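You operate a simulated robot arm through the tools that you are given. There is no shell and no other tool. Be economical: measure what you need, move in short steps, check, and stop when the job is done.

You run a simulated robot arm. Do the job below in one go: nothing can be reset, and whatever is moved stays where it is left.

JOB
Dose 20 ml of yellow dye into the red cup.
Fine: cup on the slide and under the spout, both knobs set, one press of the plunger; end with the slide pulled out and the cup on it. Set down upright: cup.

Only the result counts: the job must be done as asked and must still hold three seconds after the hand-in. Knocking over, shifting, dropping, spilling or breaking anything else fails it.

ROBOT AND FRAMES
A 6-joint arm with a two-finger parallel gripper, fixed in place. Base frame: the origin is at the foot of the arm, x ahead of it, y to its left, z up; the work surface is at about z = 0.84. Units: m, degrees, N and s.
With the tool pointing down near the work surface it reaches from about 0.24 to 0.64 m from the base axis. Its first joint turns from -66.0 to 66.0 degrees. Payload 2.7 kg.
Tool frame: the origin (TCP) lies between the finger pads and is the grasp point; the fingertips stand 0.023 m ahead of it; z points along the fingers, y is the line along which they close. The gripper opens to 0.094 m. The fingers are 0.038 m wide and 0.01 m thick; the gripper's body (0.054 by 0.096 m) begins 0.039 m behind the TCP.
Orientation is that of the tool frame in the base frame, as [roll, pitch, yaw] about the fixed x, y, z axes, in that order (R = Rz(yaw) Ry(pitch) Rx(roll)). With the fingers straight down and closing along the base's y, the tool's x points along the base's -x, its y along +y and its z along -z.

CONTROLS
- The arm moves only by the tool servo_tool. Its argument "plan" is one flat list of numbers, 6 for each row, row after row: the shift along the tool's x, y, z in m, then the turn, a rotation vector about the tool's x, y, z in degrees. In form: [dx, dy, dz, ax, ay, az, dx, dy, dz, ax, ay, az, ...]. A call has 1 to 12 rows; each row shifts and turns the commanded pose from where the row before left it, along the tool's axes as they then stand. "gripper" is the finger opening in m, from 0 to 0.094, set as the call begins (left out, the last holds). Rows are played at 5 a second. More than 0.05 m and 8.6 degrees between two rows, or a gripper value outside its range, and nothing of the call is played. A pose out of reach is approached as far as the arm can. The call stops where the force on the tool passes 40 N (or 10 N more than at its start, if that is more) or the arm is blocked; 0.2 s more then pass. The fingers move at their own pace (about 0.045 m/s each) and stop on an object; they squeeze with about 26 N. The grip force told is the motor's: it shows also when the fingers shut on nothing. Time passes only in rows, and 0.2 s behind the last, so rows that do not move let the fingers close. It gives the time, the measured TCP pose, the force on the tool (base axes), the opening and the grip force at its end, in the units of the frame above (readings bear some noise), with the torque about the TCP (base axes, N m) and any sound that the robot's microphone picked up.
- Cameras (640 x 400 px; columns grow to the right, rows downward): "scene" is fixed at [0.0913, -0.4451, 1.4055]; the picture's right is [0.60, -0.80, 0.00], its down [-0.44, -0.33, -0.84] and it looks along [0.67, 0.50, -0.55] (base axes); focal length 336 px, centre (320, 200). "wrist" rides on the gripper at [0.087, 0.016, -0.075] in the tool frame; the picture's right is [-0.18, 0.98, 0.00], its down [-0.58, -0.11, -0.81] and it looks along [-0.79, -0.15, 0.59] (tool axes); focal length 243 px, centre (320, 200). There is no depth. A picture from a camera that has moved, and an enlarged one, comes with that camera's place and axes in the base frame and with its lens.
- camera(camera): a new picture of that camera. No time passes.
- zoom(camera, box): a new picture of the part [left, top, right, bottom] of that camera's present view, enlarged. No time passes.
- hand_in(): hands the job in; it is judged then, once.

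Work in short steps. Places have to be worked out from the pictures, the camera data and where the tool is seen: move nearer, look again, correct. Check each grasp and each placing, and mend what went wrong. You have 120 turns and 64 pictures in all, those below and enlarged ones among them. Open the gripper and draw the arm clear of the work before you hand the job in, unless the task says otherwise; then end with one line.

The tools are called after "Call:" as a command line: name --argument value ..., lists and objects as JSON in quotes. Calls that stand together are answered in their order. servo_tool: Moves the arm, as the interface text tells. Its arguments: {"type":"object","properties":{"plan":{"type":"array","items":{"type":"number"}},"gripper":{"type":"number"}},"required":["plan"]} The other tools are called the same way: camera (camera) takes a picture; zoom (camera, box) takes an enlarged picture of a part of a camera's view; hand_in () hands the job in.

At the start:

```text
time: 0.0
ee_pos: [0.4003, 0.1113, 1.1968]
tool_rot: [180.0, 0.1, 179.9]
force: [0.4, 0.1, 0.6]
wrist_torque: [0.01, -0.02, 0.02]
opening: 0.0939
gripper_force: 0.2
```

scene: 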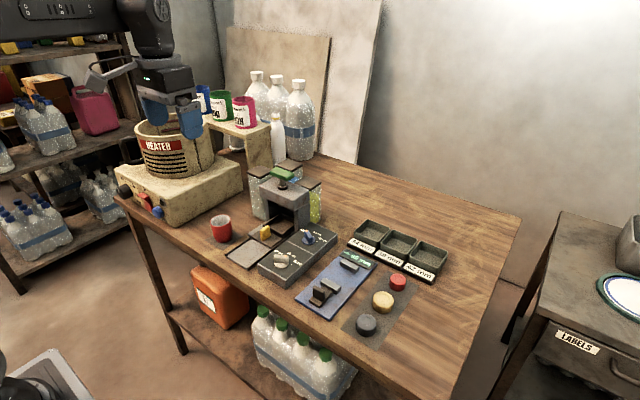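
wrist: 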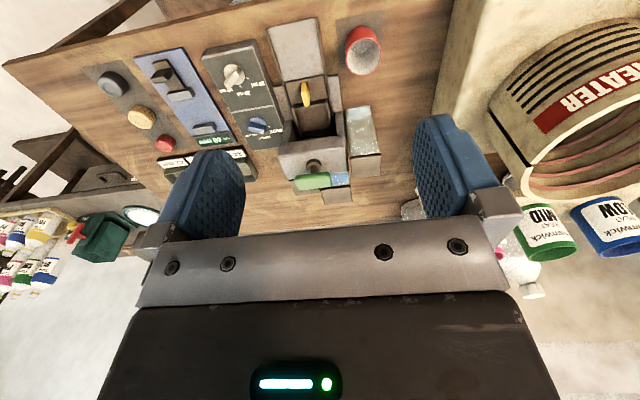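

The machine with slide, knobs and plunger is in the middle of the table, with the red cup left of it. I'll enlarge the views to read the labels.

Call:
zoom --camera "scene" --box '[200, 155, 360, 295]'

Call:
zoom --camera "wrist" --box '[190, 10, 400, 210]'

```text
2.86 times, centred on (280, 225) of scene
camera zoom: at [0.0913, -0.4451, 1.4055], right [0.6, -0.8, 0.0], down [-0.44, -0.33, -0.84], along [0.67, 0.5, -0.55], focal length 960 px, centre (434, 129)
```

zoom: 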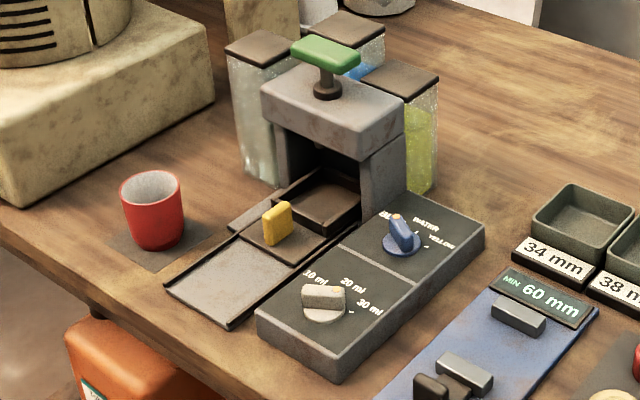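

```text
2.00 times, centred on (295, 110) of wrist
camera zoom: at [0.3145, 0.1273, 1.2716], right [0.18, 0.98, 0.0], down [0.58, -0.11, 0.81], along [0.79, -0.15, -0.59], focal length 485 px, centre (370, 380)
```

zoom: 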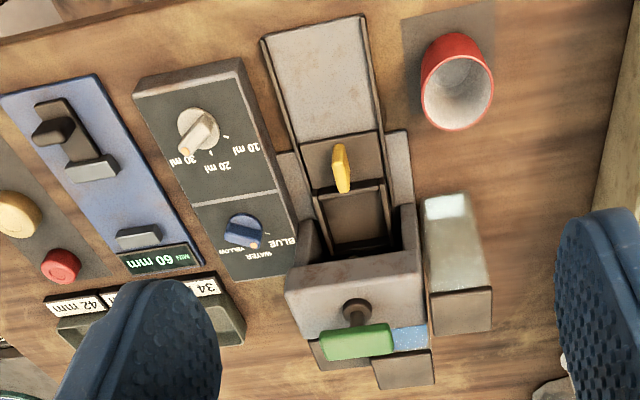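

The volume knob seems to point near 30 and the selector near YELLOW/WATER. I'll move the wrist camera nearer to read the knobs well, staying high.

Call:
servo_tool --plan '[0.008, -0.024, 0.0354, 0, 0, 0, 0.008, -0.024, 0.0354, 0, 0, 0, 0.008, -0.024, 0.0354, 0, 0, 0, 0.008, -0.024, 0.0354, 0, 0, 0, 0.008, -0.024, 0.0354, 0, 0, 0]'

Call:
camera --camera "wrist"

```text
time: 1.2
ee_pos: [0.3599, -0.0073, 1.0188]
tool_rot: [179.9, 0.2, 180.0]
force: [0.9, -0.6, 0.6]
wrist_torque: [0.0, -0.01, -0.02]
opening: 0.0939
gripper_force: 0.1
```

```text
59 pictures are left
camera wrist: at [0.2732, 0.0095, 1.094], right [0.18, 0.98, 0.0], down [0.58, -0.11, 0.81], along [0.79, -0.15, -0.59], focal length 243 px, centre (320, 200)
```

wrist: 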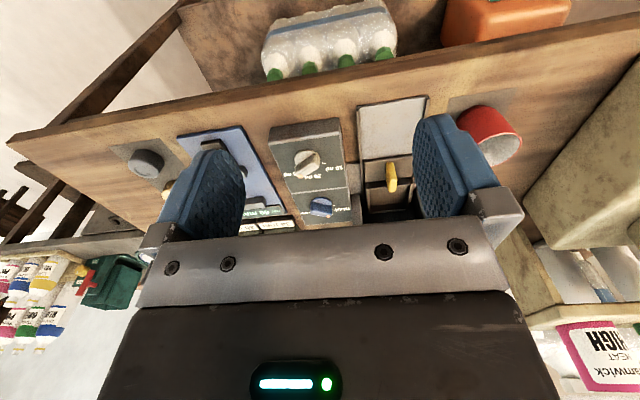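

Call:
zoom --camera "wrist" --box '[250, 90, 440, 220]'

Call:
zoom --camera "scene" --box '[255, 220, 335, 280]'

```text
3.08 times, centred on (345, 155) of wrist
camera zoom: at [0.2732, 0.0095, 1.094], right [0.18, 0.98, 0.0], down [0.58, -0.11, 0.81], along [0.79, -0.15, -0.59], focal length 746 px, centre (243, 338)
```

zoom: 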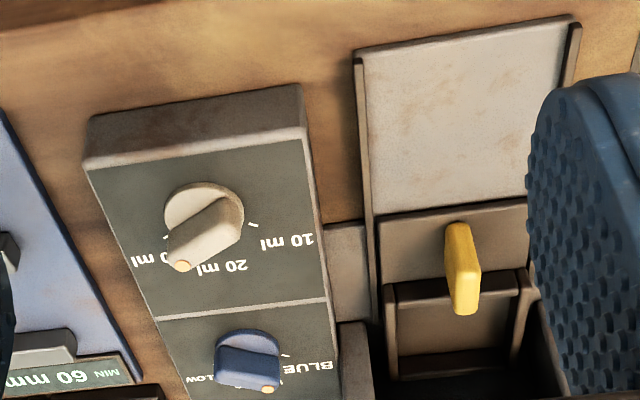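

```text
6.67 times, centred on (295, 250) of scene
camera zoom: at [0.0913, -0.4451, 1.4055], right [0.6, -0.8, 0.0], down [-0.44, -0.33, -0.84], along [0.67, 0.5, -0.55], focal length 2239 px, centre (487, -133)
```

zoom: 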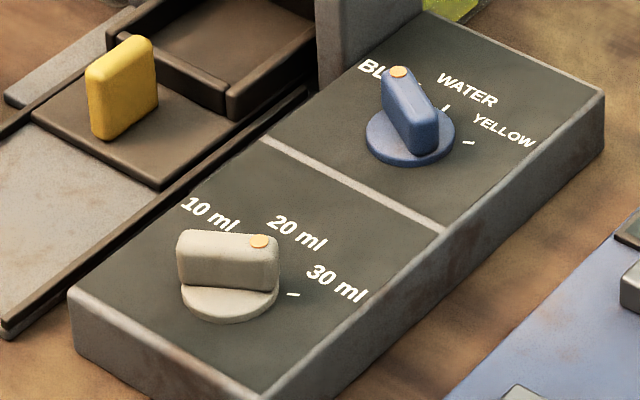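

Triangulating from both views puts the volume knob at about (0.48, -0.047), bar top z≈0.895, pointing to 30. The selector is near (0.58, -0.047), pointing to BLUE. I'll get a steeper view to measure the pointer angles.

Call:
servo_tool --plan '[-0.04, -0.004, 0, 0, 0, 0, -0.04, -0.004, 0, 0, 0, 0, -0.04, -0.004, 0, 0, 0, 0]'

Call:
zoom --camera "wrist" --box '[230, 0, 430, 200]'

```text
time: 2.0
ee_pos: [0.481, -0.0197, 1.0191]
tool_rot: [179.8, 0.0, -180.0]
force: [-0.1, 0.1, -0.7]
wrist_torque: [0.0, 0.02, -0.03]
opening: 0.0943
gripper_force: 0.0
```

```text
2.00 times, centred on (330, 100) of wrist
camera zoom: at [0.3954, -0.0031, 1.094], right [0.18, 0.98, 0.0], down [0.58, -0.11, 0.81], along [0.79, -0.15, -0.59], focal length 485 px, centre (300, 400)
```

zoom: 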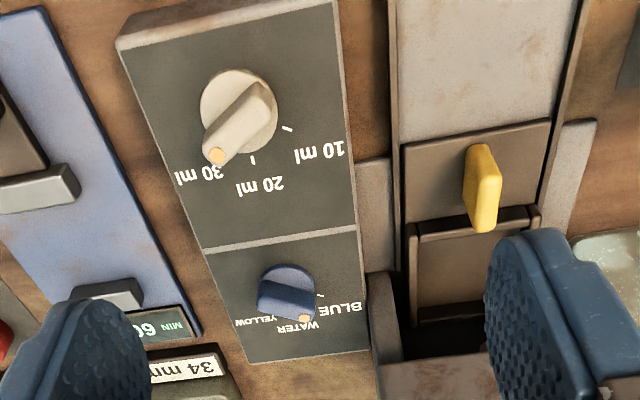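

The steeper view gives: volume knob axis ≈(0.482, -0.0465), pointer about -50° (30 ml), 20 ml tick at 0° (+x). The selector is at ≈(0.582, -0.0465), pointing +50° (BLUE), and YELLOW should be at -50°. I'll move over the volume knob and turn the tool to match its bar.

Call:
servo_tool --plan '[-0.001, -0.0135, 0.035, 0, 0, 0, 0, -0.0135, 0.035, 0, 0, 0, 0, 0, 0, 0, 0, 8.333, 0, 0, 0, 0, 0, 8.333, 0, 0, 0, 0, 0, 8.333, 0, 0, 0, 0, 0, 8.333, 0, 0, 0, 0, 0, 8.333, 0, 0, 0, 0, 0, 8.333]' --gripper 0.045

Call:
camera --camera "wrist"

Call:
zoom --camera "scene" --box '[230, 190, 350, 290]'

```text
time: 3.8
ee_pos: [0.4822, -0.0485, 0.949]
tool_rot: [179.8, 0.0, 129.9]
force: [-0.1, -0.9, -0.6]
wrist_torque: [0.01, 0.0, 0.0]
opening: 0.0448
gripper_force: 0.0
```

```text
55 pictures are left
camera wrist: at [0.4395, 0.0294, 1.0246], right [0.87, 0.49, 0.0], down [0.29, -0.52, 0.81], along [0.4, -0.7, -0.59], focal length 243 px, centre (320, 200)
```

wrist: 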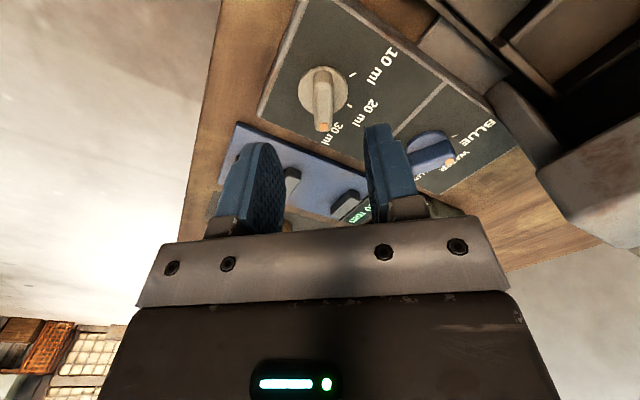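

```text
4.00 times, centred on (290, 240) of scene
camera zoom: at [0.0913, -0.4451, 1.4055], right [0.6, -0.8, 0.0], down [-0.44, -0.33, -0.84], along [0.67, 0.5, -0.55], focal length 1343 px, centre (440, 40)
```

zoom: 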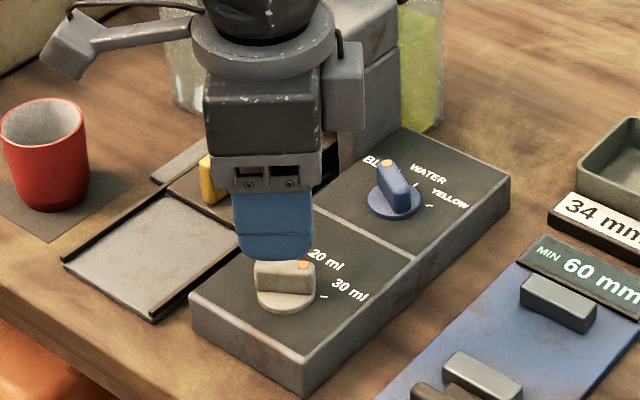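

The bar lines up with the fingers and is centred. Next I lower so the fingertips flank the bar.

Call:
servo_tool --plan '[0, 0, 0.02, 0, 0, 0, 0, 0, 0.02, 0, 0, 0, 0, 0, 0.01, 0, 0, 0]'

Call:
zoom --camera "scene" --box '[250, 210, 330, 280]'

```text
time: 4.6
ee_pos: [0.4826, -0.0472, 0.8993]
tool_rot: [179.9, -0.1, 130.0]
force: [0.5, 0.0, 0.2]
wrist_torque: [0.01, 0.0, 0.02]
opening: 0.0448
gripper_force: 0.1
```

```text
5.71 times, centred on (290, 245) of scene
camera zoom: at [0.0913, -0.4451, 1.4055], right [0.6, -0.8, 0.0], down [-0.44, -0.33, -0.84], along [0.67, 0.5, -0.55], focal length 1919 px, centre (491, -57)
```

zoom: 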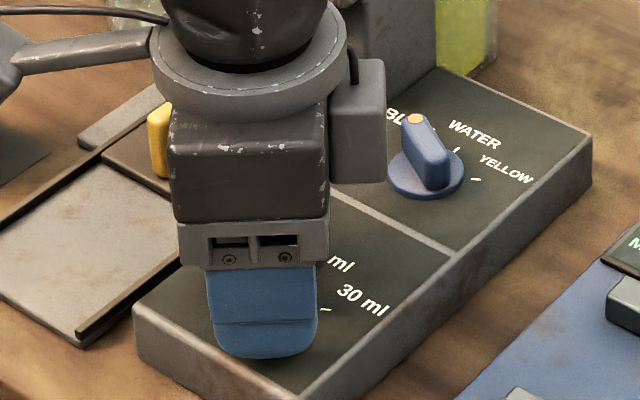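

No contact so far, with the fingers around the knob. I'll close on the bar.

Call:
servo_tool --plan '[0, 0, 0, 0, 0, 0, 0, 0, 0, 0, 0, 0, 0, 0, 0, 0, 0, 0, 0, 0, 0, 0, 0, 0]' --gripper 0.0

```text
time: 5.6
ee_pos: [0.4846, -0.0466, 0.8991]
tool_rot: [179.7, 0.0, 130.2]
force: [14.5, 17.4, -6.4]
wrist_torque: [-0.37, -0.12, -0.02]
opening: 0.0118
gripper_force: 45.3
```

The bar is gripped (11.8 mm), with a side load showing I'm off by ~2 mm along the closing axis. I'll relieve that, then turn.

Call:
servo_tool --plan '[0, 0.0025, 0, 0, 0, 0, 0, 0, 0, 0, 0, 0]'

```text
time: 6.2
ee_pos: [0.4834, -0.047, 0.9]
tool_rot: [179.9, 0.0, 130.0]
force: [2.5, 13.6, -2.5]
wrist_torque: [-0.95, -0.82, 0.0]
opening: 0.0119
gripper_force: 44.8
```

The load has dropped, so I'll turn the knob +25° first (three rows) and check.

Call:
servo_tool --plan '[0, 0.001, 0, 0, 0, -8.333, 0, 0, 0, 0, 0, -8.333, 0, 0, 0, 0, 0, -8.333]'

```text
time: 7.0
ee_pos: [0.4839, -0.0458, 0.8988]
tool_rot: [180.0, -0.2, 155.1]
force: [-16.5, 9.4, 7.2]
wrist_torque: [-0.35, -0.73, -0.01]
opening: 0.0119
gripper_force: 44.8
```

The turn follows well. The remaining load lies along the bar, so I'll shift 2 mm along it while finishing the turn.

Call:
servo_tool --plan '[0.002, 0, 0, 0, 0, -8.333, 0, 0, 0, 0, 0, -8.333, 0, 0, 0, 0, 0, -8.333, 0, 0, 0, 0, 0, 0]'

```text
time: 8.0
ee_pos: [0.4844, -0.0457, 0.8989]
tool_rot: [179.8, 0.2, -179.8]
force: [7.2, -6.4, -10.4]
wrist_torque: [-0.25, 0.51, 0.0]
opening: 0.012
gripper_force: 44.4
```

Orientation is back at 0°, so the bar should be along +x. I'll release, rise and look.

Call:
servo_tool --plan '[0, 0, 0, 0, 0, 0, 0, 0, 0, 0, 0, 0, 0, 0, -0.025, 0, 0, 0, 0, 0, -0.045, 0, 0, 0, 0, 0, -0.045, 0, 0, 0]' --gripper 0.045

Call:
zoom --camera "wrist" --box '[230, 0, 430, 200]'

Call:
zoom --camera "scene" --box '[255, 220, 335, 280]'

```text
time: 9.2
ee_pos: [0.4826, -0.0429, 1.0136]
tool_rot: [179.9, -0.1, -180.0]
force: [0.3, 0.4, 0.7]
wrist_torque: [-0.01, -0.02, -0.01]
opening: 0.0451
gripper_force: 0.1
```

```text
2.00 times, centred on (330, 100) of wrist
camera zoom: at [0.3967, -0.0269, 1.0889], right [0.18, 0.98, 0.0], down [0.58, -0.11, 0.81], along [0.79, -0.15, -0.59], focal length 485 px, centre (300, 400)
```

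zoom: 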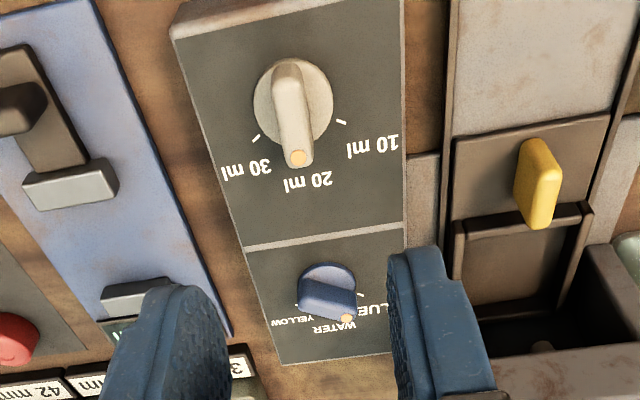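

```text
6.67 times, centred on (295, 250) of scene
camera zoom: at [0.0913, -0.4451, 1.4055], right [0.6, -0.8, 0.0], down [-0.44, -0.33, -0.84], along [0.67, 0.5, -0.55], focal length 2239 px, centre (487, -133)
```

zoom: 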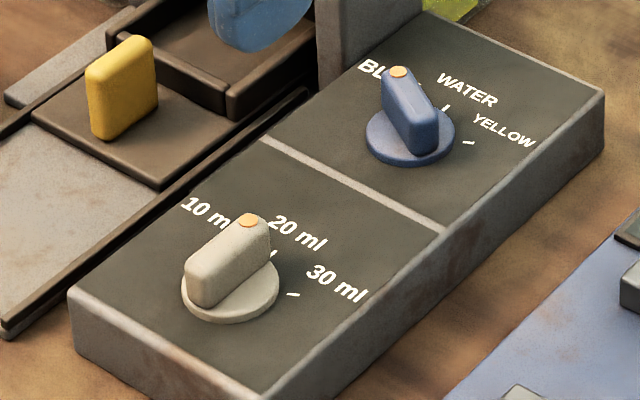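

The volume pointer now aims at 20 ml. The head block stands too close to the selector to rotate the gripper there (corner ≈(0.59, 0.002), top z 0.957). So I'll turn the selector by pushing the tail of its bar with closed fingers, starting by descending on its -y side.

Call:
servo_tool --plan '[-0.0445, -0.0175, 0, 0, 0, 0, -0.0445, -0.0175, 0, 0, 0, 0, 0, 0, 0.04, 0, 0, 0, 0, 0, 0.04, 0, 0, 0, 0, 0, 0.02, 0, 0, 0, 0, 0, 0.014, 0, 0, 0]' --gripper 0.0

Call:
zoom --camera "scene" --box '[255, 200, 345, 270]'

Call:
zoom --camera "wrist" --box '[220, 0, 420, 200]'

```text
time: 10.6
ee_pos: [0.5735, -0.079, 0.9007]
tool_rot: [179.8, 0.1, 180.0]
force: [-0.1, 1.1, -0.5]
wrist_torque: [0.0, 0.02, 0.02]
opening: 0.0
gripper_force: 26.4
```

```text
5.71 times, centred on (300, 235) of scene
camera zoom: at [0.0913, -0.4451, 1.4055], right [0.6, -0.8, 0.0], down [-0.44, -0.33, -0.84], along [0.67, 0.5, -0.55], focal length 1919 px, centre (434, 0)
```

zoom: 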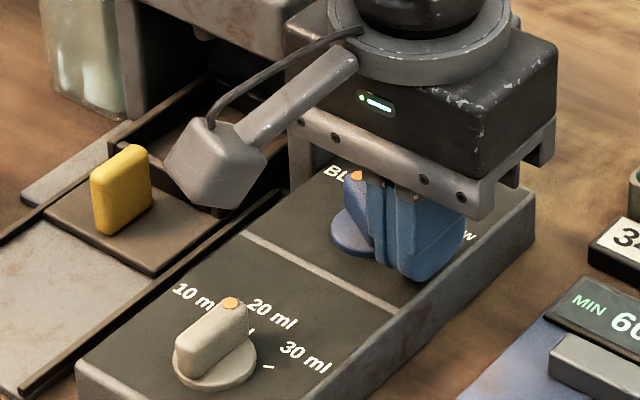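

```text
2.00 times, centred on (320, 100) of wrist
camera zoom: at [0.4873, -0.0637, 0.975], right [0.18, 0.98, 0.0], down [0.58, -0.11, 0.81], along [0.79, -0.15, -0.59], focal length 485 px, centre (320, 400)
```

zoom: 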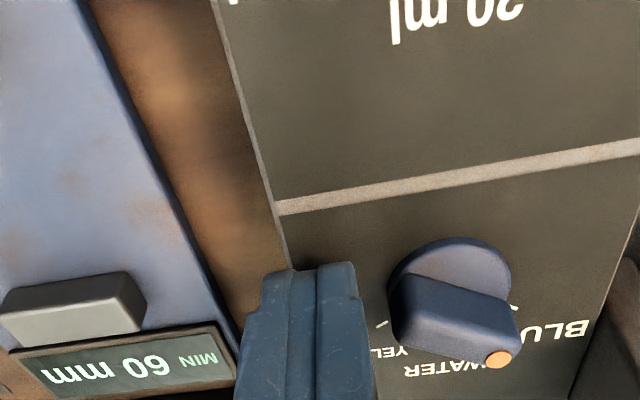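

The finger is beside the knob on the -y side as planned. I'll push +y by 14 mm in small rows.

Call:
servo_tool --plan '[0, 0.003, 0, 0, 0, 0, 0, 0.003, 0, 0, 0, 0, 0, 0.003, 0, 0, 0, 0, 0, 0.003, 0, 0, 0, 0, 0, 0.002, 0, 0, 0, 0]'

Call:
zoom --camera "wrist" --box '[220, 0, 420, 200]'

```text
time: 11.8
ee_pos: [0.57, -0.072, 0.9001]
tool_rot: [-179.8, -0.1, 179.7]
force: [-11.1, -35.3, 2.4]
wrist_torque: [-0.51, 0.17, -0.12]
opening: 0.0
gripper_force: 26.1
```

```text
2.00 times, centred on (320, 100) of wrist
camera zoom: at [0.4849, -0.0547, 0.9756], right [0.19, 0.98, 0.0], down [0.58, -0.11, 0.81], along [0.79, -0.15, -0.59], focal length 485 px, centre (320, 400)
```

zoom: 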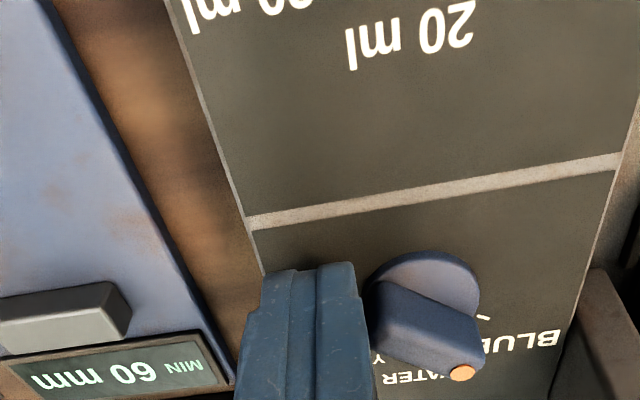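

The knob turned only some 10° before the push reached 35 N; leverage grows as it turns. I'll keep pushing +y with a little -x.

Call:
servo_tool --plan '[0.002, 0.002, 0, 0, 0, 0, 0.002, 0.002, 0, 0, 0, 0, 0.001, 0.002, 0, 0, 0, 0, 0, 0.002, 0, 0, 0, 0]'

Call:
zoom --camera "wrist" --box '[220, 0, 420, 200]'

```text
time: 12.5
ee_pos: [0.5635, -0.067, 0.9009]
tool_rot: [-179.7, -0.6, 179.7]
force: [-0.1, -0.8, 0.3]
wrist_torque: [-0.03, -0.03, 0.01]
opening: 0.0001
gripper_force: 26.0
stopped in row 3: the force on the tool passed its limit at 47 N (the readings are from after the stop); the commanded pose is now the measured one
```

```text
2.00 times, centred on (320, 100) of wrist
camera zoom: at [0.4793, -0.0497, 0.9762], right [0.19, 0.98, -0.01], down [0.59, -0.11, 0.8], along [0.78, -0.16, -0.6], focal length 485 px, centre (320, 400)
```

zoom: 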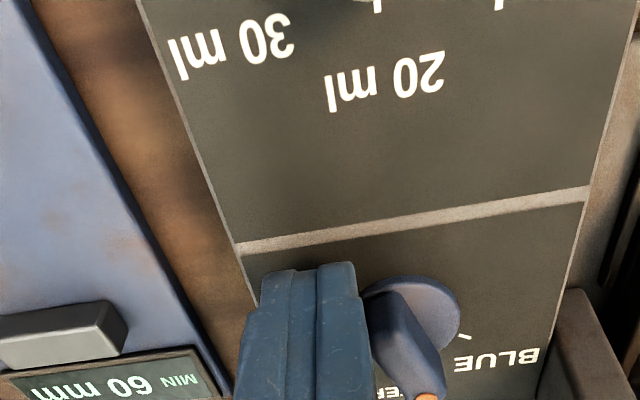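

It snapped forward (a detent), now roughly at WATER. I'll back off slightly, move the finger to -x so its corner bears only on the tail, and view.

Call:
servo_tool --plan '[0, -0.006, 0, 0, 0, 0, 0.011, 0, 0, 0, 0, 0]'

Call:
zoom --camera "wrist" --box '[270, 60, 420, 200]'

Call:
zoom --camera "scene" --box '[265, 205, 335, 260]'

```text
time: 13.1
ee_pos: [0.5524, -0.0738, 0.8995]
tool_rot: [-179.8, -0.6, 179.7]
force: [0.3, -0.2, 0.3]
wrist_torque: [0.03, -0.02, 0.01]
opening: 0.0
gripper_force: 26.2
```

```text
2.86 times, centred on (345, 130) of wrist
camera zoom: at [0.4676, -0.0559, 0.9754], right [0.19, 0.98, -0.01], down [0.59, -0.11, 0.8], along [0.78, -0.15, -0.6], focal length 693 px, centre (249, 400)
```

zoom: 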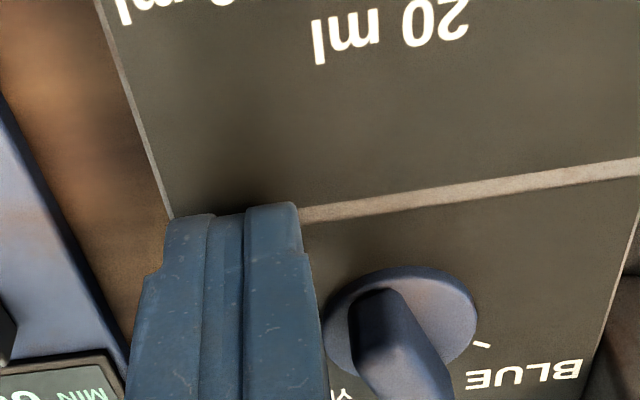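

```text
7.27 times, centred on (300, 232) of scene
camera zoom: at [0.0913, -0.4451, 1.4055], right [0.6, -0.8, 0.0], down [-0.44, -0.33, -0.84], along [0.67, 0.5, -0.55], focal length 2443 px, centre (466, -36)
```

zoom: 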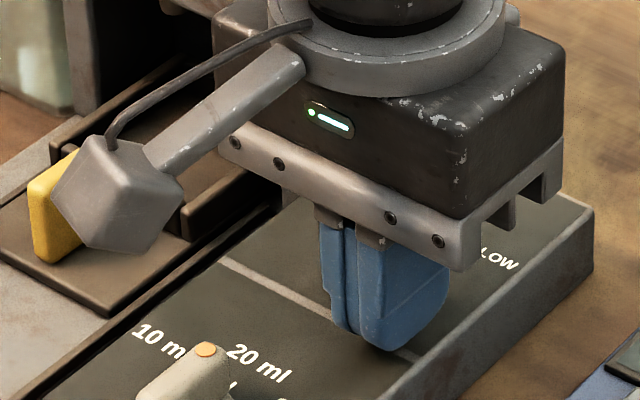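

The bar is near WATER and the finger is clear on the tail's -y side. I'll push +y.

Call:
servo_tool --plan '[0, 0.005, 0, 0, 0, 0, 0, 0.005, 0, 0, 0, 0, 0, 0.003, 0, 0, 0, 0, 0, 0.003, 0, 0, 0, 0, 0, 0.002, 0, 0, 0, 0]'

Call:
zoom --camera "wrist" --box '[270, 60, 420, 200]'

```text
time: 14.3
ee_pos: [0.5527, -0.0554, 0.8994]
tool_rot: [-179.8, -0.7, 179.8]
force: [-3.8, -1.0, 0.2]
wrist_torque: [0.04, 0.05, 0.03]
opening: 0.0002
gripper_force: 26.3
```

```text
2.86 times, centred on (345, 130) of wrist
camera zoom: at [0.4681, -0.0378, 0.9758], right [0.19, 0.98, -0.01], down [0.59, -0.11, 0.8], along [0.78, -0.15, -0.6], focal length 693 px, centre (249, 400)
```

zoom: 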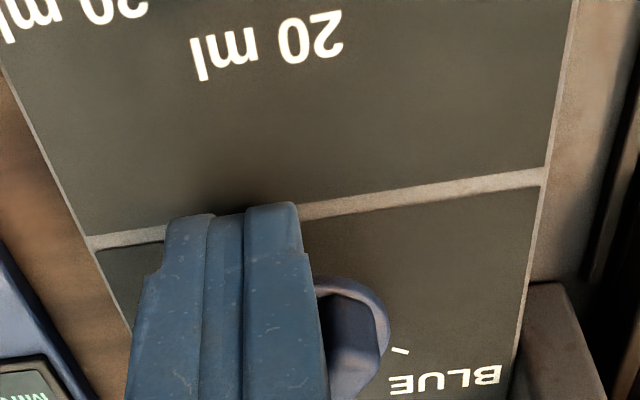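

The push goes easily now. I'll continue +y 5 mm.

Call:
servo_tool --plan '[0, 0.002, 0, 0, 0, 0, 0, 0.002, 0, 0, 0, 0, 0, 0.001, 0, 0, 0, 0]'

Call:
zoom --camera "wrist" --box '[270, 60, 420, 200]'

```text
time: 15.1
ee_pos: [0.5534, -0.0494, 0.9]
tool_rot: [-179.7, -0.6, 179.6]
force: [0.9, -0.5, 0.3]
wrist_torque: [0.01, -0.01, -0.01]
opening: 0.0001
gripper_force: 26.1
```

```text
2.86 times, centred on (345, 130) of wrist
camera zoom: at [0.468, -0.0325, 0.9763], right [0.19, 0.98, -0.01], down [0.59, -0.11, 0.8], along [0.79, -0.15, -0.6], focal length 693 px, centre (249, 400)
```

zoom: 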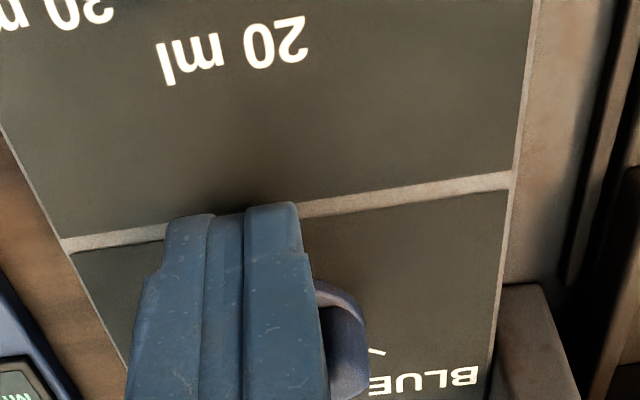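

No residual force, so it may have snapped into YELLOW. I'll back off, rise and look.

Call:
servo_tool --plan '[0.005, -0.005, 0, 0, 0, 0, 0.02, 0, 0, 0, 0, 0, 0.02, 0, -0.04, 0, 0, 0, 0.02, 0, -0.04, 0, 0, 0, 0, 0, -0.035, 0, 0, 0]'

Call:
zoom --camera "wrist" --box '[230, 20, 410, 200]'

Call:
zoom --camera "scene" --box '[255, 215, 335, 280]'

```text
time: 16.3
ee_pos: [0.4887, -0.055, 1.0148]
tool_rot: [-179.8, -0.7, 179.7]
force: [-0.6, -0.9, 0.4]
wrist_torque: [0.01, 0.0, 0.0]
opening: 0.0
gripper_force: 26.3
```

```text
2.22 times, centred on (320, 110) of wrist
camera zoom: at [0.4031, -0.0367, 1.0912], right [0.19, 0.98, -0.01], down [0.59, -0.11, 0.8], along [0.78, -0.15, -0.6], focal length 539 px, centre (320, 400)
```

zoom: 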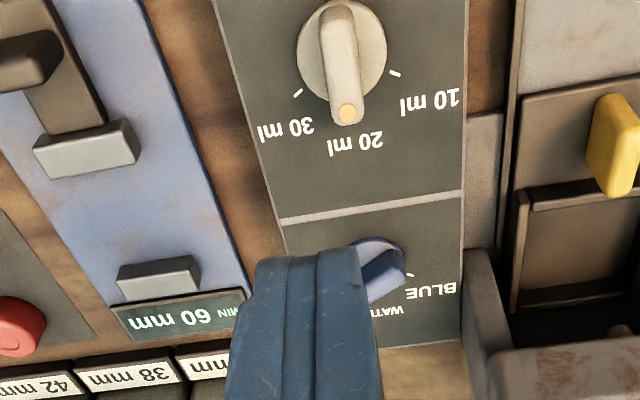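

```text
6.15 times, centred on (295, 248) of scene
camera zoom: at [0.0913, -0.4451, 1.4055], right [0.6, -0.8, 0.0], down [-0.44, -0.33, -0.84], along [0.67, 0.5, -0.55], focal length 2067 px, centre (474, -92)
```

zoom: 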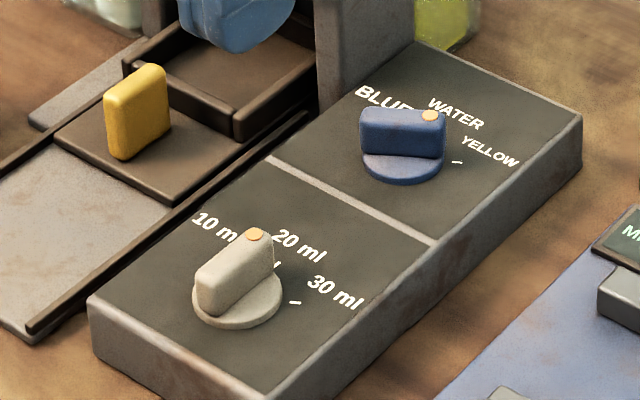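

The selector now points to YELLOW and the volume to 20 ml. Next is the slide: the yellow handle is at ≈(0.54, 0.062), top z≈0.88, thin along y. I'll go above it with the gripper slightly open.

Call:
servo_tool --plan '[-0.0157, 0.039, 0, 0, 0, 0, -0.0157, 0.039, 0, 0, 0, 0, -0.0157, 0.039, 0, 0, 0, 0, 0, 0, 0.04, 0, 0, 0, 0, 0, 0.04, 0, 0, 0]' --gripper 0.04

Call:
zoom --camera "wrist" --box '[220, 0, 420, 200]'

Call:
zoom --camera "scene" --box '[220, 160, 340, 280]'

```text
time: 17.5
ee_pos: [0.5383, 0.0631, 0.933]
tool_rot: [-179.7, -0.6, 179.7]
force: [-0.4, -0.1, 1.2]
wrist_torque: [-0.03, 0.02, -0.03]
opening: 0.04
gripper_force: 0.0
```

```text
2.00 times, centred on (320, 100) of wrist
camera zoom: at [0.4525, 0.0802, 1.0093], right [0.19, 0.98, -0.01], down [0.59, -0.11, 0.8], along [0.79, -0.15, -0.6], focal length 485 px, centre (320, 400)
```

zoom: 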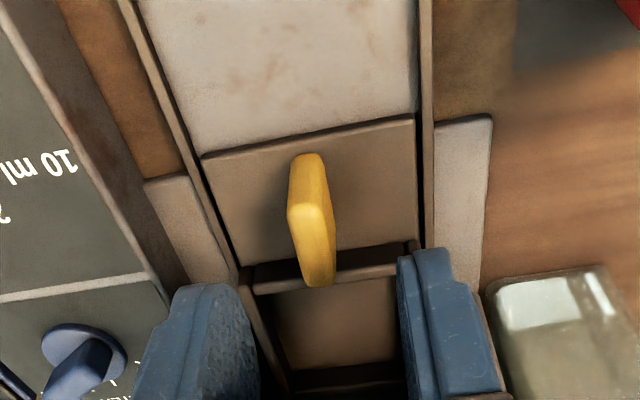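

```text
3.33 times, centred on (280, 220) of scene
camera zoom: at [0.0913, -0.4451, 1.4055], right [0.6, -0.8, 0.0], down [-0.44, -0.33, -0.84], along [0.67, 0.5, -0.55], focal length 1120 px, centre (453, 133)
```

zoom: 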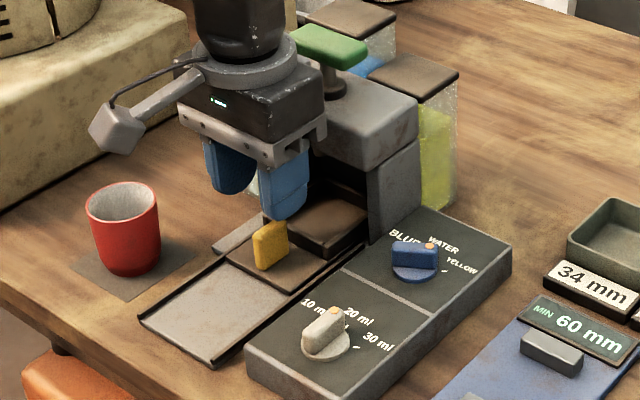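

The handle is centred at about (0.541, 0.061). I'll lower to z≈0.883 and grip.

Call:
servo_tool --plan '[0.002, -0.002, 0.025, 0, 0, 0, 0, 0, 0.025, 0, 0, 0]'

Call:
servo_tool --plan '[0, 0, 0, 0, 0, 0, 0, 0, 0, 0, 0, 0, 0, 0, 0, 0, 0, 0]' --gripper 0.0

```text
time: 18.1
ee_pos: [0.5335, 0.0607, 0.8835]
tool_rot: [-179.8, -0.7, 179.7]
force: [-0.2, 0.9, -0.8]
wrist_torque: [-0.03, -0.01, 0.01]
opening: 0.04
gripper_force: 0.1
```

```text
time: 18.9
ee_pos: [0.5337, 0.0595, 0.8829]
tool_rot: [-179.8, -0.7, 179.8]
force: [-0.7, -6.4, -0.9]
wrist_torque: [0.63, -0.14, 0.82]
opening: 0.0109
gripper_force: 44.6
```

The handle is gripped (10.9 mm). I'll pull the slide out along -x, about 80 mm of travel, in small rows.

Call:
servo_tool --plan '[0.01, 0, 0, 0, 0, 0, 0.01, 0, 0, 0, 0, 0, 0.01, 0, 0, 0, 0, 0, 0.01, 0, 0, 0, 0, 0, 0.01, 0, 0, 0, 0, 0, 0.01, 0, 0, 0, 0, 0]'

Call:
zoom --camera "scene" --box '[200, 160, 340, 280]'

```text
time: 20.3
ee_pos: [0.4723, 0.0601, 0.8833]
tool_rot: [-179.7, -1.0, 179.7]
force: [0.1, -12.3, -29.5]
wrist_torque: [0.52, -0.23, 1.09]
opening: 0.0109
gripper_force: 44.9
```

```text
3.33 times, centred on (270, 220) of scene
camera zoom: at [0.0918, -0.4454, 1.4054], right [0.6, -0.8, 0.0], down [-0.44, -0.33, -0.84], along [0.67, 0.5, -0.55], focal length 1120 px, centre (487, 133)
```

zoom: 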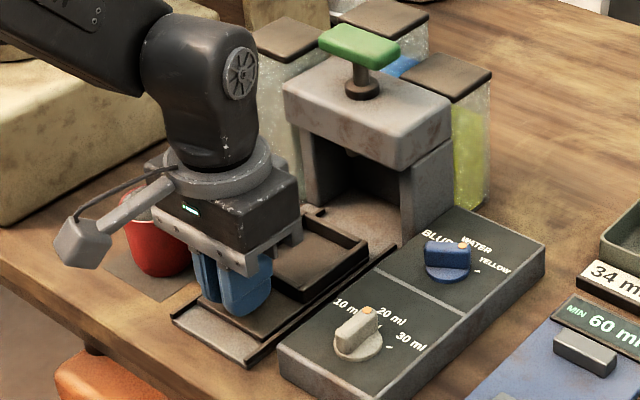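

The slide follows. A downward load indicates my slight tilt is lifting, so I'll add a bit of +z and pull the rest.

Call:
servo_tool --plan '[0, 0, 0.001, 0, 0, 0, 0.006, 0, 0.0001, 0, 0, 0, 0.006, 0, 0.0001, 0, 0, 0]'

Call:
servo_tool --plan '[0.004, 0, 0, 0, 0, 0, 0.004, 0, 0, 0, 0, 0, 0.004, 0, 0, 0, 0, 0]'

```text
time: 21.1
ee_pos: [0.4621, 0.0601, 0.8836]
tool_rot: [-179.7, -0.8, 179.7]
force: [0.1, -19.4, -21.5]
wrist_torque: [0.47, 1.09, 1.05]
opening: 0.0112
gripper_force: 44.8
```

```text
time: 21.9
ee_pos: [0.4482, 0.0609, 0.8824]
tool_rot: [-179.7, -0.9, 179.7]
force: [0.4, -21.0, -31.0]
wrist_torque: [0.48, -0.61, 1.07]
opening: 0.0111
gripper_force: 44.9
```

Call:
zoom --camera "scene" --box '[200, 170, 320, 280]'

```text
3.64 times, centred on (260, 225) of scene
camera zoom: at [0.0917, -0.4456, 1.4053], right [0.6, -0.8, 0.0], down [-0.44, -0.33, -0.84], along [0.67, 0.5, -0.55], focal length 1221 px, centre (538, 109)
```

zoom: 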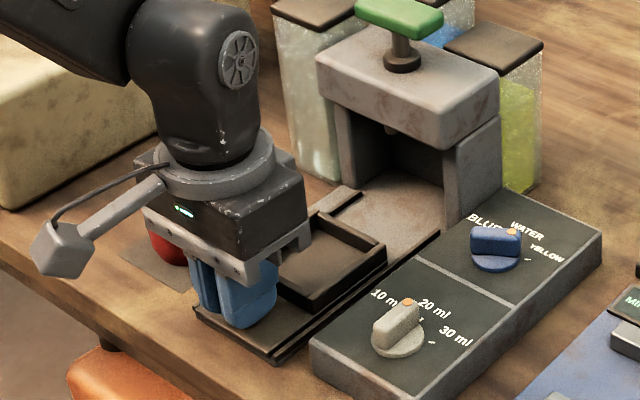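

The slide is nearly at the tray's end. I'll nudge a bit more to find the stop.

Call:
servo_tool --plan '[0, 0, 0.001, 0, 0, 0, 0.003, 0, 0, 0, 0, 0, 0.003, 0, 0, 0, 0, 0, 0, 0, 0, 0, 0, 0]'

```text
time: 22.9
ee_pos: [0.4473, 0.059, 0.8855]
tool_rot: [-179.9, -0.2, 179.7]
force: [27.0, -22.1, -21.1]
wrist_torque: [0.39, -0.31, 1.09]
opening: 0.0109
gripper_force: 44.8
```

The end stop is reached (27 N in x), so the slide is fully out. I'll ease, release, rise and level the tool.

Call:
servo_tool --plan '[-0.003, 0, 0, 0, 0, 0, 0, 0, 0, 0, 0, 0, 0, 0, 0, 0, 0, 0, 0, 0, -0.04, 0, 0, 0, 0, 0, -0.04, 0, -0.7, 0, 0.02, 0.01, -0.04, 0, 0, 0, 0.04, 0.01, 0, 0, 0, 0]' --gripper 0.05

Call:
camera --camera "wrist"

Call:
zoom --camera "scene" --box '[200, 170, 320, 280]'

```text
time: 24.5
ee_pos: [0.3866, 0.082, 1.0035]
tool_rot: [-179.7, 0.0, 179.6]
force: [-0.8, -1.1, -0.2]
wrist_torque: [-0.01, -0.01, -0.01]
opening: 0.0498
gripper_force: 0.1
```

```text
36 pictures are left
camera wrist: at [0.3008, 0.0995, 1.0785], right [0.19, 0.98, 0.0], down [0.58, -0.11, 0.81], along [0.79, -0.15, -0.59], focal length 243 px, centre (320, 200)
```

wrist: 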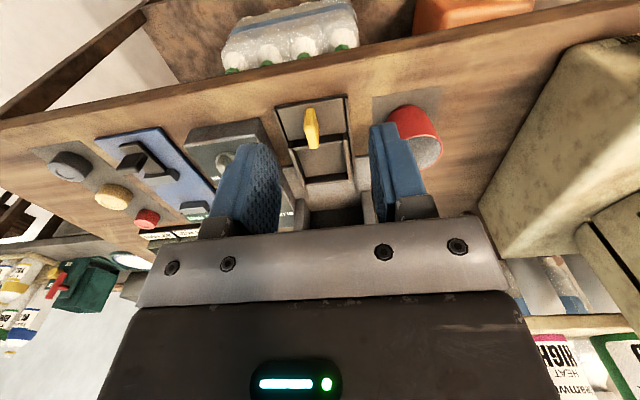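

```text
3.64 times, centred on (260, 225) of scene
camera zoom: at [0.0913, -0.4451, 1.4055], right [0.6, -0.8, 0.0], down [-0.44, -0.33, -0.84], along [0.67, 0.5, -0.55], focal length 1221 px, centre (538, 109)
```

zoom: 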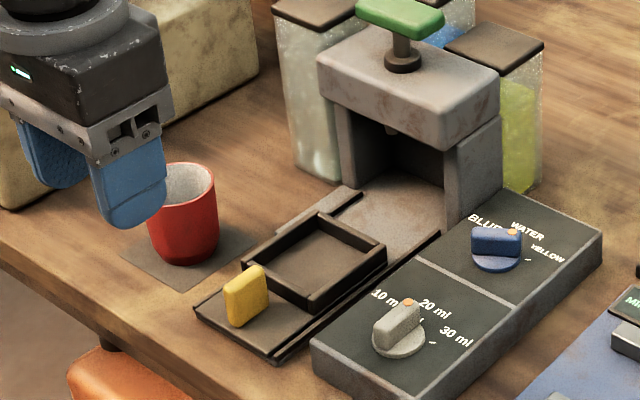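

The slide is out, with its recess centred near (0.516, 0.061). Next I approach the cup at ≈(0.486, 0.160) and look from the wrist.

Call:
servo_tool --plan '[-0.022, 0.037, 0, 0, 0, 0, -0.022, 0.037, 0, 0, 0, 0]' --gripper 0.094

Call:
zoom --camera "wrist" --box '[180, 20, 440, 220]'

```text
time: 25.1
ee_pos: [0.4334, 0.1578, 1.0034]
tool_rot: [-179.8, 0.1, 179.8]
force: [0.2, -0.1, -1.0]
wrist_torque: [-0.04, -0.01, 0.0]
opening: 0.0937
gripper_force: 0.0
```

```text
2.00 times, centred on (310, 120) of wrist
camera zoom: at [0.3471, 0.1754, 1.0788], right [0.19, 0.98, 0.0], down [0.58, -0.11, 0.81], along [0.79, -0.15, -0.59], focal length 485 px, centre (340, 360)
```

zoom: 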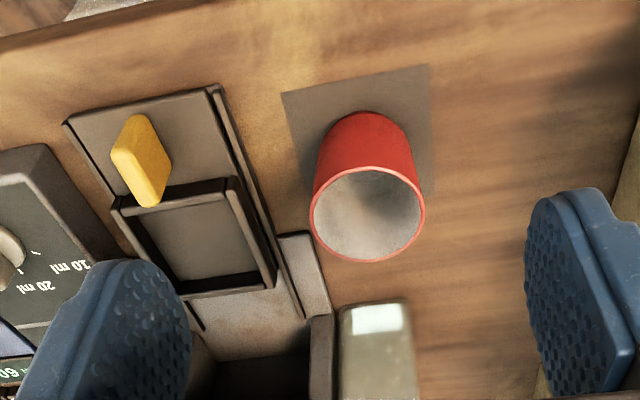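

The cup rim centre triangulates to (0.4886, 0.1618, 0.891), diameter ≈52 mm, and the recess centre to ≈(0.517, 0.061). I'll descend over the cup with the gripper fully open.

Call:
servo_tool --plan '[-0.0275, 0.002, 0, 0, 0, 0, -0.0275, 0.002, 0, 0, 0, 0, 0, 0, 0.04, 0, 0, 0, 0, 0, 0.04, 0, 0, 0, 0, 0, 0.03, 0, 0, 0, 0, 0, 0.01, 0, 0, 0]'

Call:
zoom --camera "scene" --box '[180, 160, 320, 280]'

```text
time: 26.5
ee_pos: [0.4881, 0.1596, 0.884]
tool_rot: [-179.8, 0.1, 179.6]
force: [0.2, 0.1, -0.2]
wrist_torque: [0.0, 0.01, 0.03]
opening: 0.0941
gripper_force: 0.1
```

```text
3.33 times, centred on (250, 220) of scene
camera zoom: at [0.0913, -0.4451, 1.4055], right [0.6, -0.8, 0.0], down [-0.44, -0.33, -0.84], along [0.67, 0.5, -0.55], focal length 1120 px, centre (553, 133)
```

zoom: 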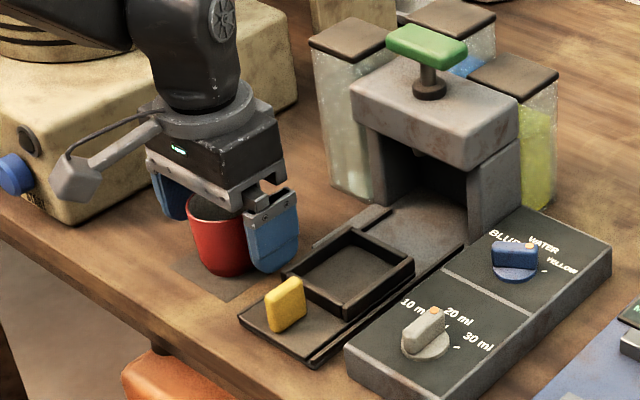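

The cup is between the fingers. Closing.

Call:
servo_tool --plan '[0, 0, 0, 0, 0, 0, 0, 0, 0, 0, 0, 0, 0, 0, 0, 0, 0, 0, 0, 0, 0, 0, 0, 0]' --gripper 0.0

Call:
servo_tool --plan '[0, 0, -0.02, 0, 0, 0, 0, 0, -0.02, 0, 0, 0]'

Call:
zoom --camera "scene" --box '[180, 160, 320, 280]'

Call:
zoom --camera "wrist" --box '[180, 20, 440, 220]'

```text
time: 27.5
ee_pos: [0.4873, 0.1586, 0.8842]
tool_rot: [-179.8, 0.0, 179.7]
force: [-0.5, 0.3, 0.6]
wrist_torque: [-0.03, 0.01, -0.01]
opening: 0.0486
gripper_force: 26.3
```

```text
time: 28.1
ee_pos: [0.4874, 0.1603, 0.9226]
tool_rot: [-179.8, 0.0, 179.7]
force: [0.3, 0.4, -0.2]
wrist_torque: [0.03, -0.01, -0.01]
opening: 0.0483
gripper_force: 25.8
```

```text
3.33 times, centred on (250, 220) of scene
camera zoom: at [0.0913, -0.4451, 1.4055], right [0.6, -0.8, 0.0], down [-0.44, -0.33, -0.84], along [0.67, 0.5, -0.55], focal length 1120 px, centre (553, 133)
```

zoom: 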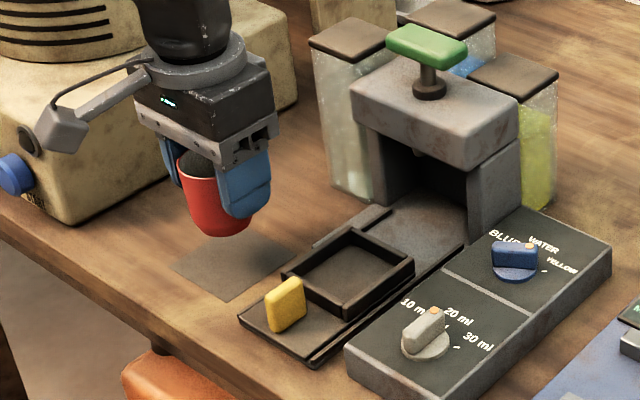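

```text
2.00 times, centred on (310, 120) of wrist
camera zoom: at [0.4017, 0.1772, 0.9983], right [0.19, 0.98, 0.0], down [0.58, -0.11, 0.81], along [0.79, -0.15, -0.59], focal length 485 px, centre (340, 360)
```

zoom: 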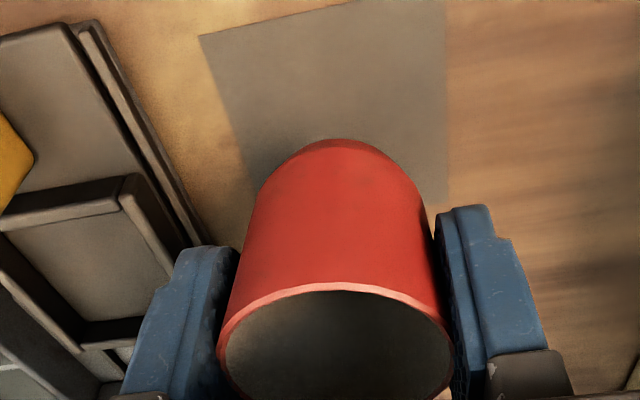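

The cup is held upright. I'll carry it over the recess at about z 0.935 and look.

Call:
servo_tool --plan '[-0.004, 0, -0.012, 0, 0, 0, -0.012, -0.033, 0, 0, 0, 0, -0.012, -0.033, 0, 0, 0, 0, 0, -0.033, 0, 0, 0, 0, 0, 0, 0, 0, 0, 0]'

Call:
zoom --camera "scene" --box '[220, 180, 320, 270]'

Call:
zoom --camera "wrist" --box '[190, 0, 450, 200]'

```text
time: 29.3
ee_pos: [0.5147, 0.0596, 0.936]
tool_rot: [-179.7, 0.0, 179.7]
force: [0.4, -0.6, 0.0]
wrist_torque: [0.03, 0.01, 0.0]
opening: 0.0485
gripper_force: 25.7
```

```text
4.44 times, centred on (270, 225) of scene
camera zoom: at [0.0913, -0.4451, 1.4055], right [0.6, -0.8, 0.0], down [-0.44, -0.33, -0.84], along [0.67, 0.5, -0.55], focal length 1493 px, centre (542, 89)
```

zoom: 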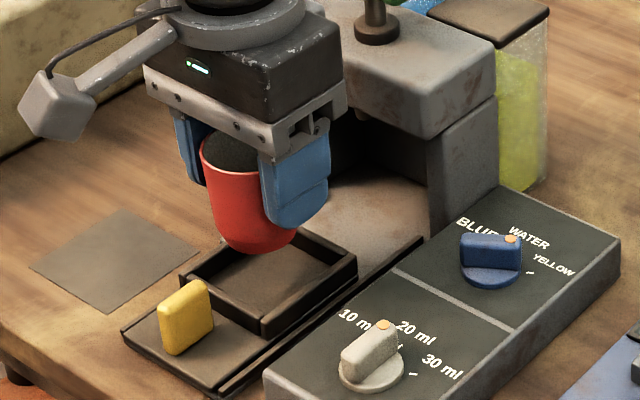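

```text
2.00 times, centred on (320, 100) of wrist
camera zoom: at [0.4288, 0.0771, 1.0102], right [0.19, 0.98, 0.0], down [0.58, -0.11, 0.81], along [0.79, -0.15, -0.59], focal length 485 px, centre (320, 400)
```

zoom: 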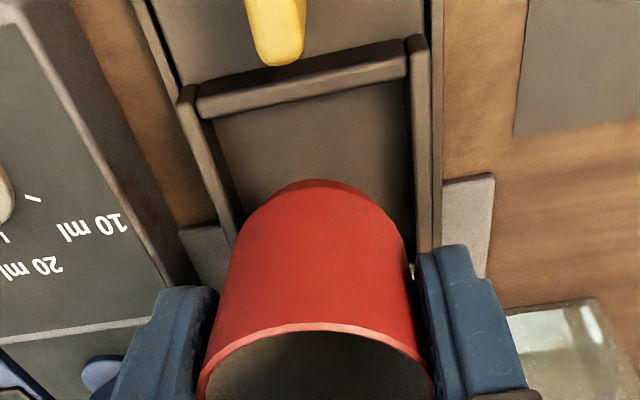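

The recess centre works out as ≈(0.517, 0.062), inner width ≈56 mm. I'll shift 2 mm in y and 1.5 mm in x, then lower toward the floor.

Call:
servo_tool --plan '[-0.0015, 0.002, 0.012, 0, 0, 0, 0, 0, 0.012, 0, 0, 0, 0, 0, 0.01, 0, 0, 0, 0, 0, 0.004, 0, 0, 0]'

Call:
zoom --camera "scene" --box '[220, 180, 320, 270]'

Call:
zoom --camera "wrist" --box '[190, 0, 450, 200]'

```text
time: 30.3
ee_pos: [0.5185, 0.0625, 0.8976]
tool_rot: [-179.7, 0.0, 179.7]
force: [0.3, 0.1, -0.7]
wrist_torque: [0.01, 0.04, 0.02]
opening: 0.0483
gripper_force: 25.6
```

```text
4.44 times, centred on (270, 225) of scene
camera zoom: at [0.0913, -0.4451, 1.4055], right [0.6, -0.8, 0.0], down [-0.44, -0.33, -0.84], along [0.67, 0.5, -0.55], focal length 1493 px, centre (542, 89)
```

zoom: 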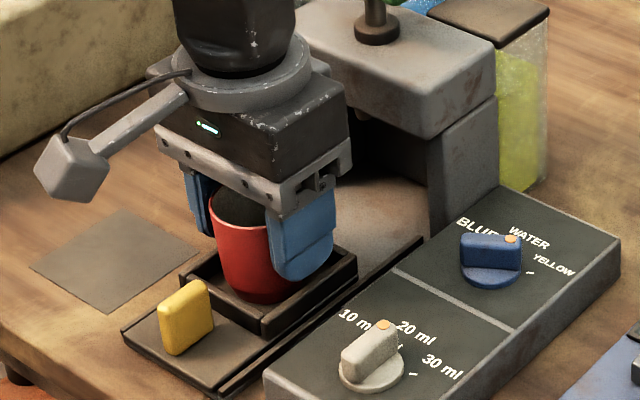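

```text
2.00 times, centred on (320, 100) of wrist
camera zoom: at [0.4309, 0.0792, 0.9721], right [0.19, 0.98, 0.0], down [0.58, -0.11, 0.81], along [0.79, -0.15, -0.59], focal length 485 px, centre (320, 400)
```

zoom: 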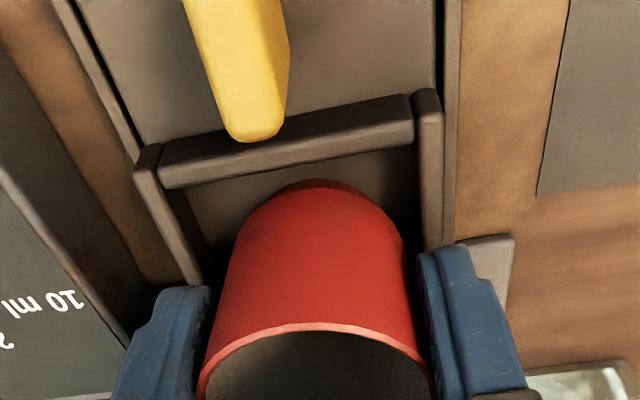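

The cup is inside the walls. I'll lower in small steps until contact.

Call:
servo_tool --plan '[0, 0, 0.002, 0, 0, 0, 0, 0, 0.002, 0, 0, 0, 0, 0, 0.0015, 0, 0, 0]'

Call:
servo_tool --plan '[0, 0, 0.001, 0, 0, 0, 0, 0, 0.001, 0, 0, 0]'

```text
time: 31.1
ee_pos: [0.5175, 0.0616, 0.8929]
tool_rot: [-179.8, 0.4, 179.7]
force: [1.0, -0.1, 18.3]
wrist_torque: [-0.03, 0.07, 0.01]
opening: 0.0484
gripper_force: 25.9
```

```text
time: 31.7
ee_pos: [0.5181, 0.0624, 0.8899]
tool_rot: [-179.8, 0.1, 179.7]
force: [0.2, 2.2, 19.0]
wrist_torque: [-0.03, 0.01, 0.03]
opening: 0.0483
gripper_force: 25.6
```

Contact at z≈0.892 means the cup is seated. I'll open and rise.

Call:
servo_tool --plan '[0, 0, -0.001, 0, 0, 0, 0, 0, 0, 0, 0, 0, 0, 0, 0, 0, 0, 0, 0, 0, -0.03, 0, 0, 0, 0, 0, -0.04, 0, 0, 0, 0.03, 0, -0.02, 0, 0, 0, 0.03, 0, 0, 0, 0, 0]' --gripper 0.085

Call:
zoom --camera "scene" --box '[220, 170, 320, 270]'

Call:
zoom --camera "wrist" --box '[190, 0, 450, 200]'

```text
time: 33.3
ee_pos: [0.4571, 0.0626, 0.9796]
tool_rot: [-179.8, -0.1, 179.7]
force: [-0.3, 1.1, 0.4]
wrist_torque: [0.0, 0.03, -0.04]
opening: 0.0847
gripper_force: 0.0
```

```text
4.00 times, centred on (270, 220) of scene
camera zoom: at [0.0913, -0.4451, 1.4055], right [0.6, -0.8, 0.0], down [-0.44, -0.33, -0.84], along [0.67, 0.5, -0.55], focal length 1343 px, centre (520, 120)
```

zoom: 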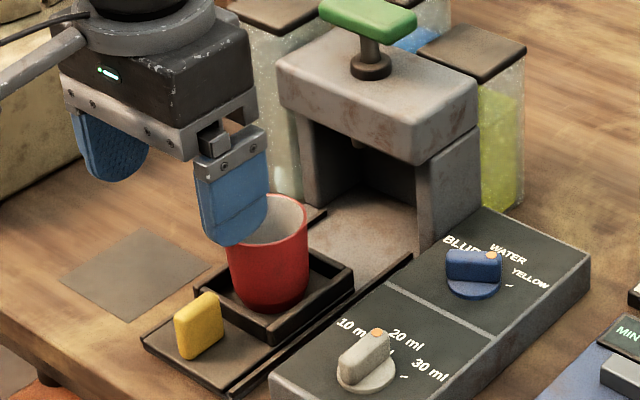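

```text
2.00 times, centred on (320, 100) of wrist
camera zoom: at [0.371, 0.0798, 1.0549], right [0.19, 0.98, 0.0], down [0.58, -0.11, 0.81], along [0.79, -0.15, -0.59], focal length 485 px, centre (320, 400)
```

zoom: 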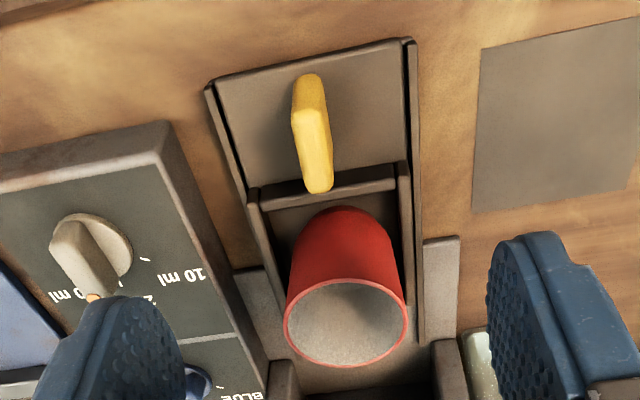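

The cup stands upright, centred in the recess. I'll grip the handle again where I left it (TCP ≈(0.447, 0.061, 0.884)).

Call:
servo_tool --plan '[0.01, -0.001, 0, 0, 0, 0, 0, 0, 0.04, 0, 0, 0, 0, 0, 0.035, 0, 0, 0, 0, 0, 0.02, 0, 0, 0]' --gripper 0.036

Call:
servo_tool --plan '[0, 0, 0, 0, 0, 0, 0, 0, 0, 0, 0, 0, 0, 0, 0, 0, 0, 0]' --gripper 0.0

```text
time: 34.3
ee_pos: [0.4461, 0.0603, 0.887]
tool_rot: [-179.8, 0.0, 179.7]
force: [0.3, 0.7, -0.6]
wrist_torque: [0.01, -0.01, 0.01]
opening: 0.036
gripper_force: 0.0
```

```text
time: 35.1
ee_pos: [0.4467, 0.059, 0.8877]
tool_rot: [-179.8, 0.0, 179.7]
force: [-0.2, -0.5, -3.9]
wrist_torque: [0.51, -0.3, 0.8]
opening: 0.0112
gripper_force: 45.1
```

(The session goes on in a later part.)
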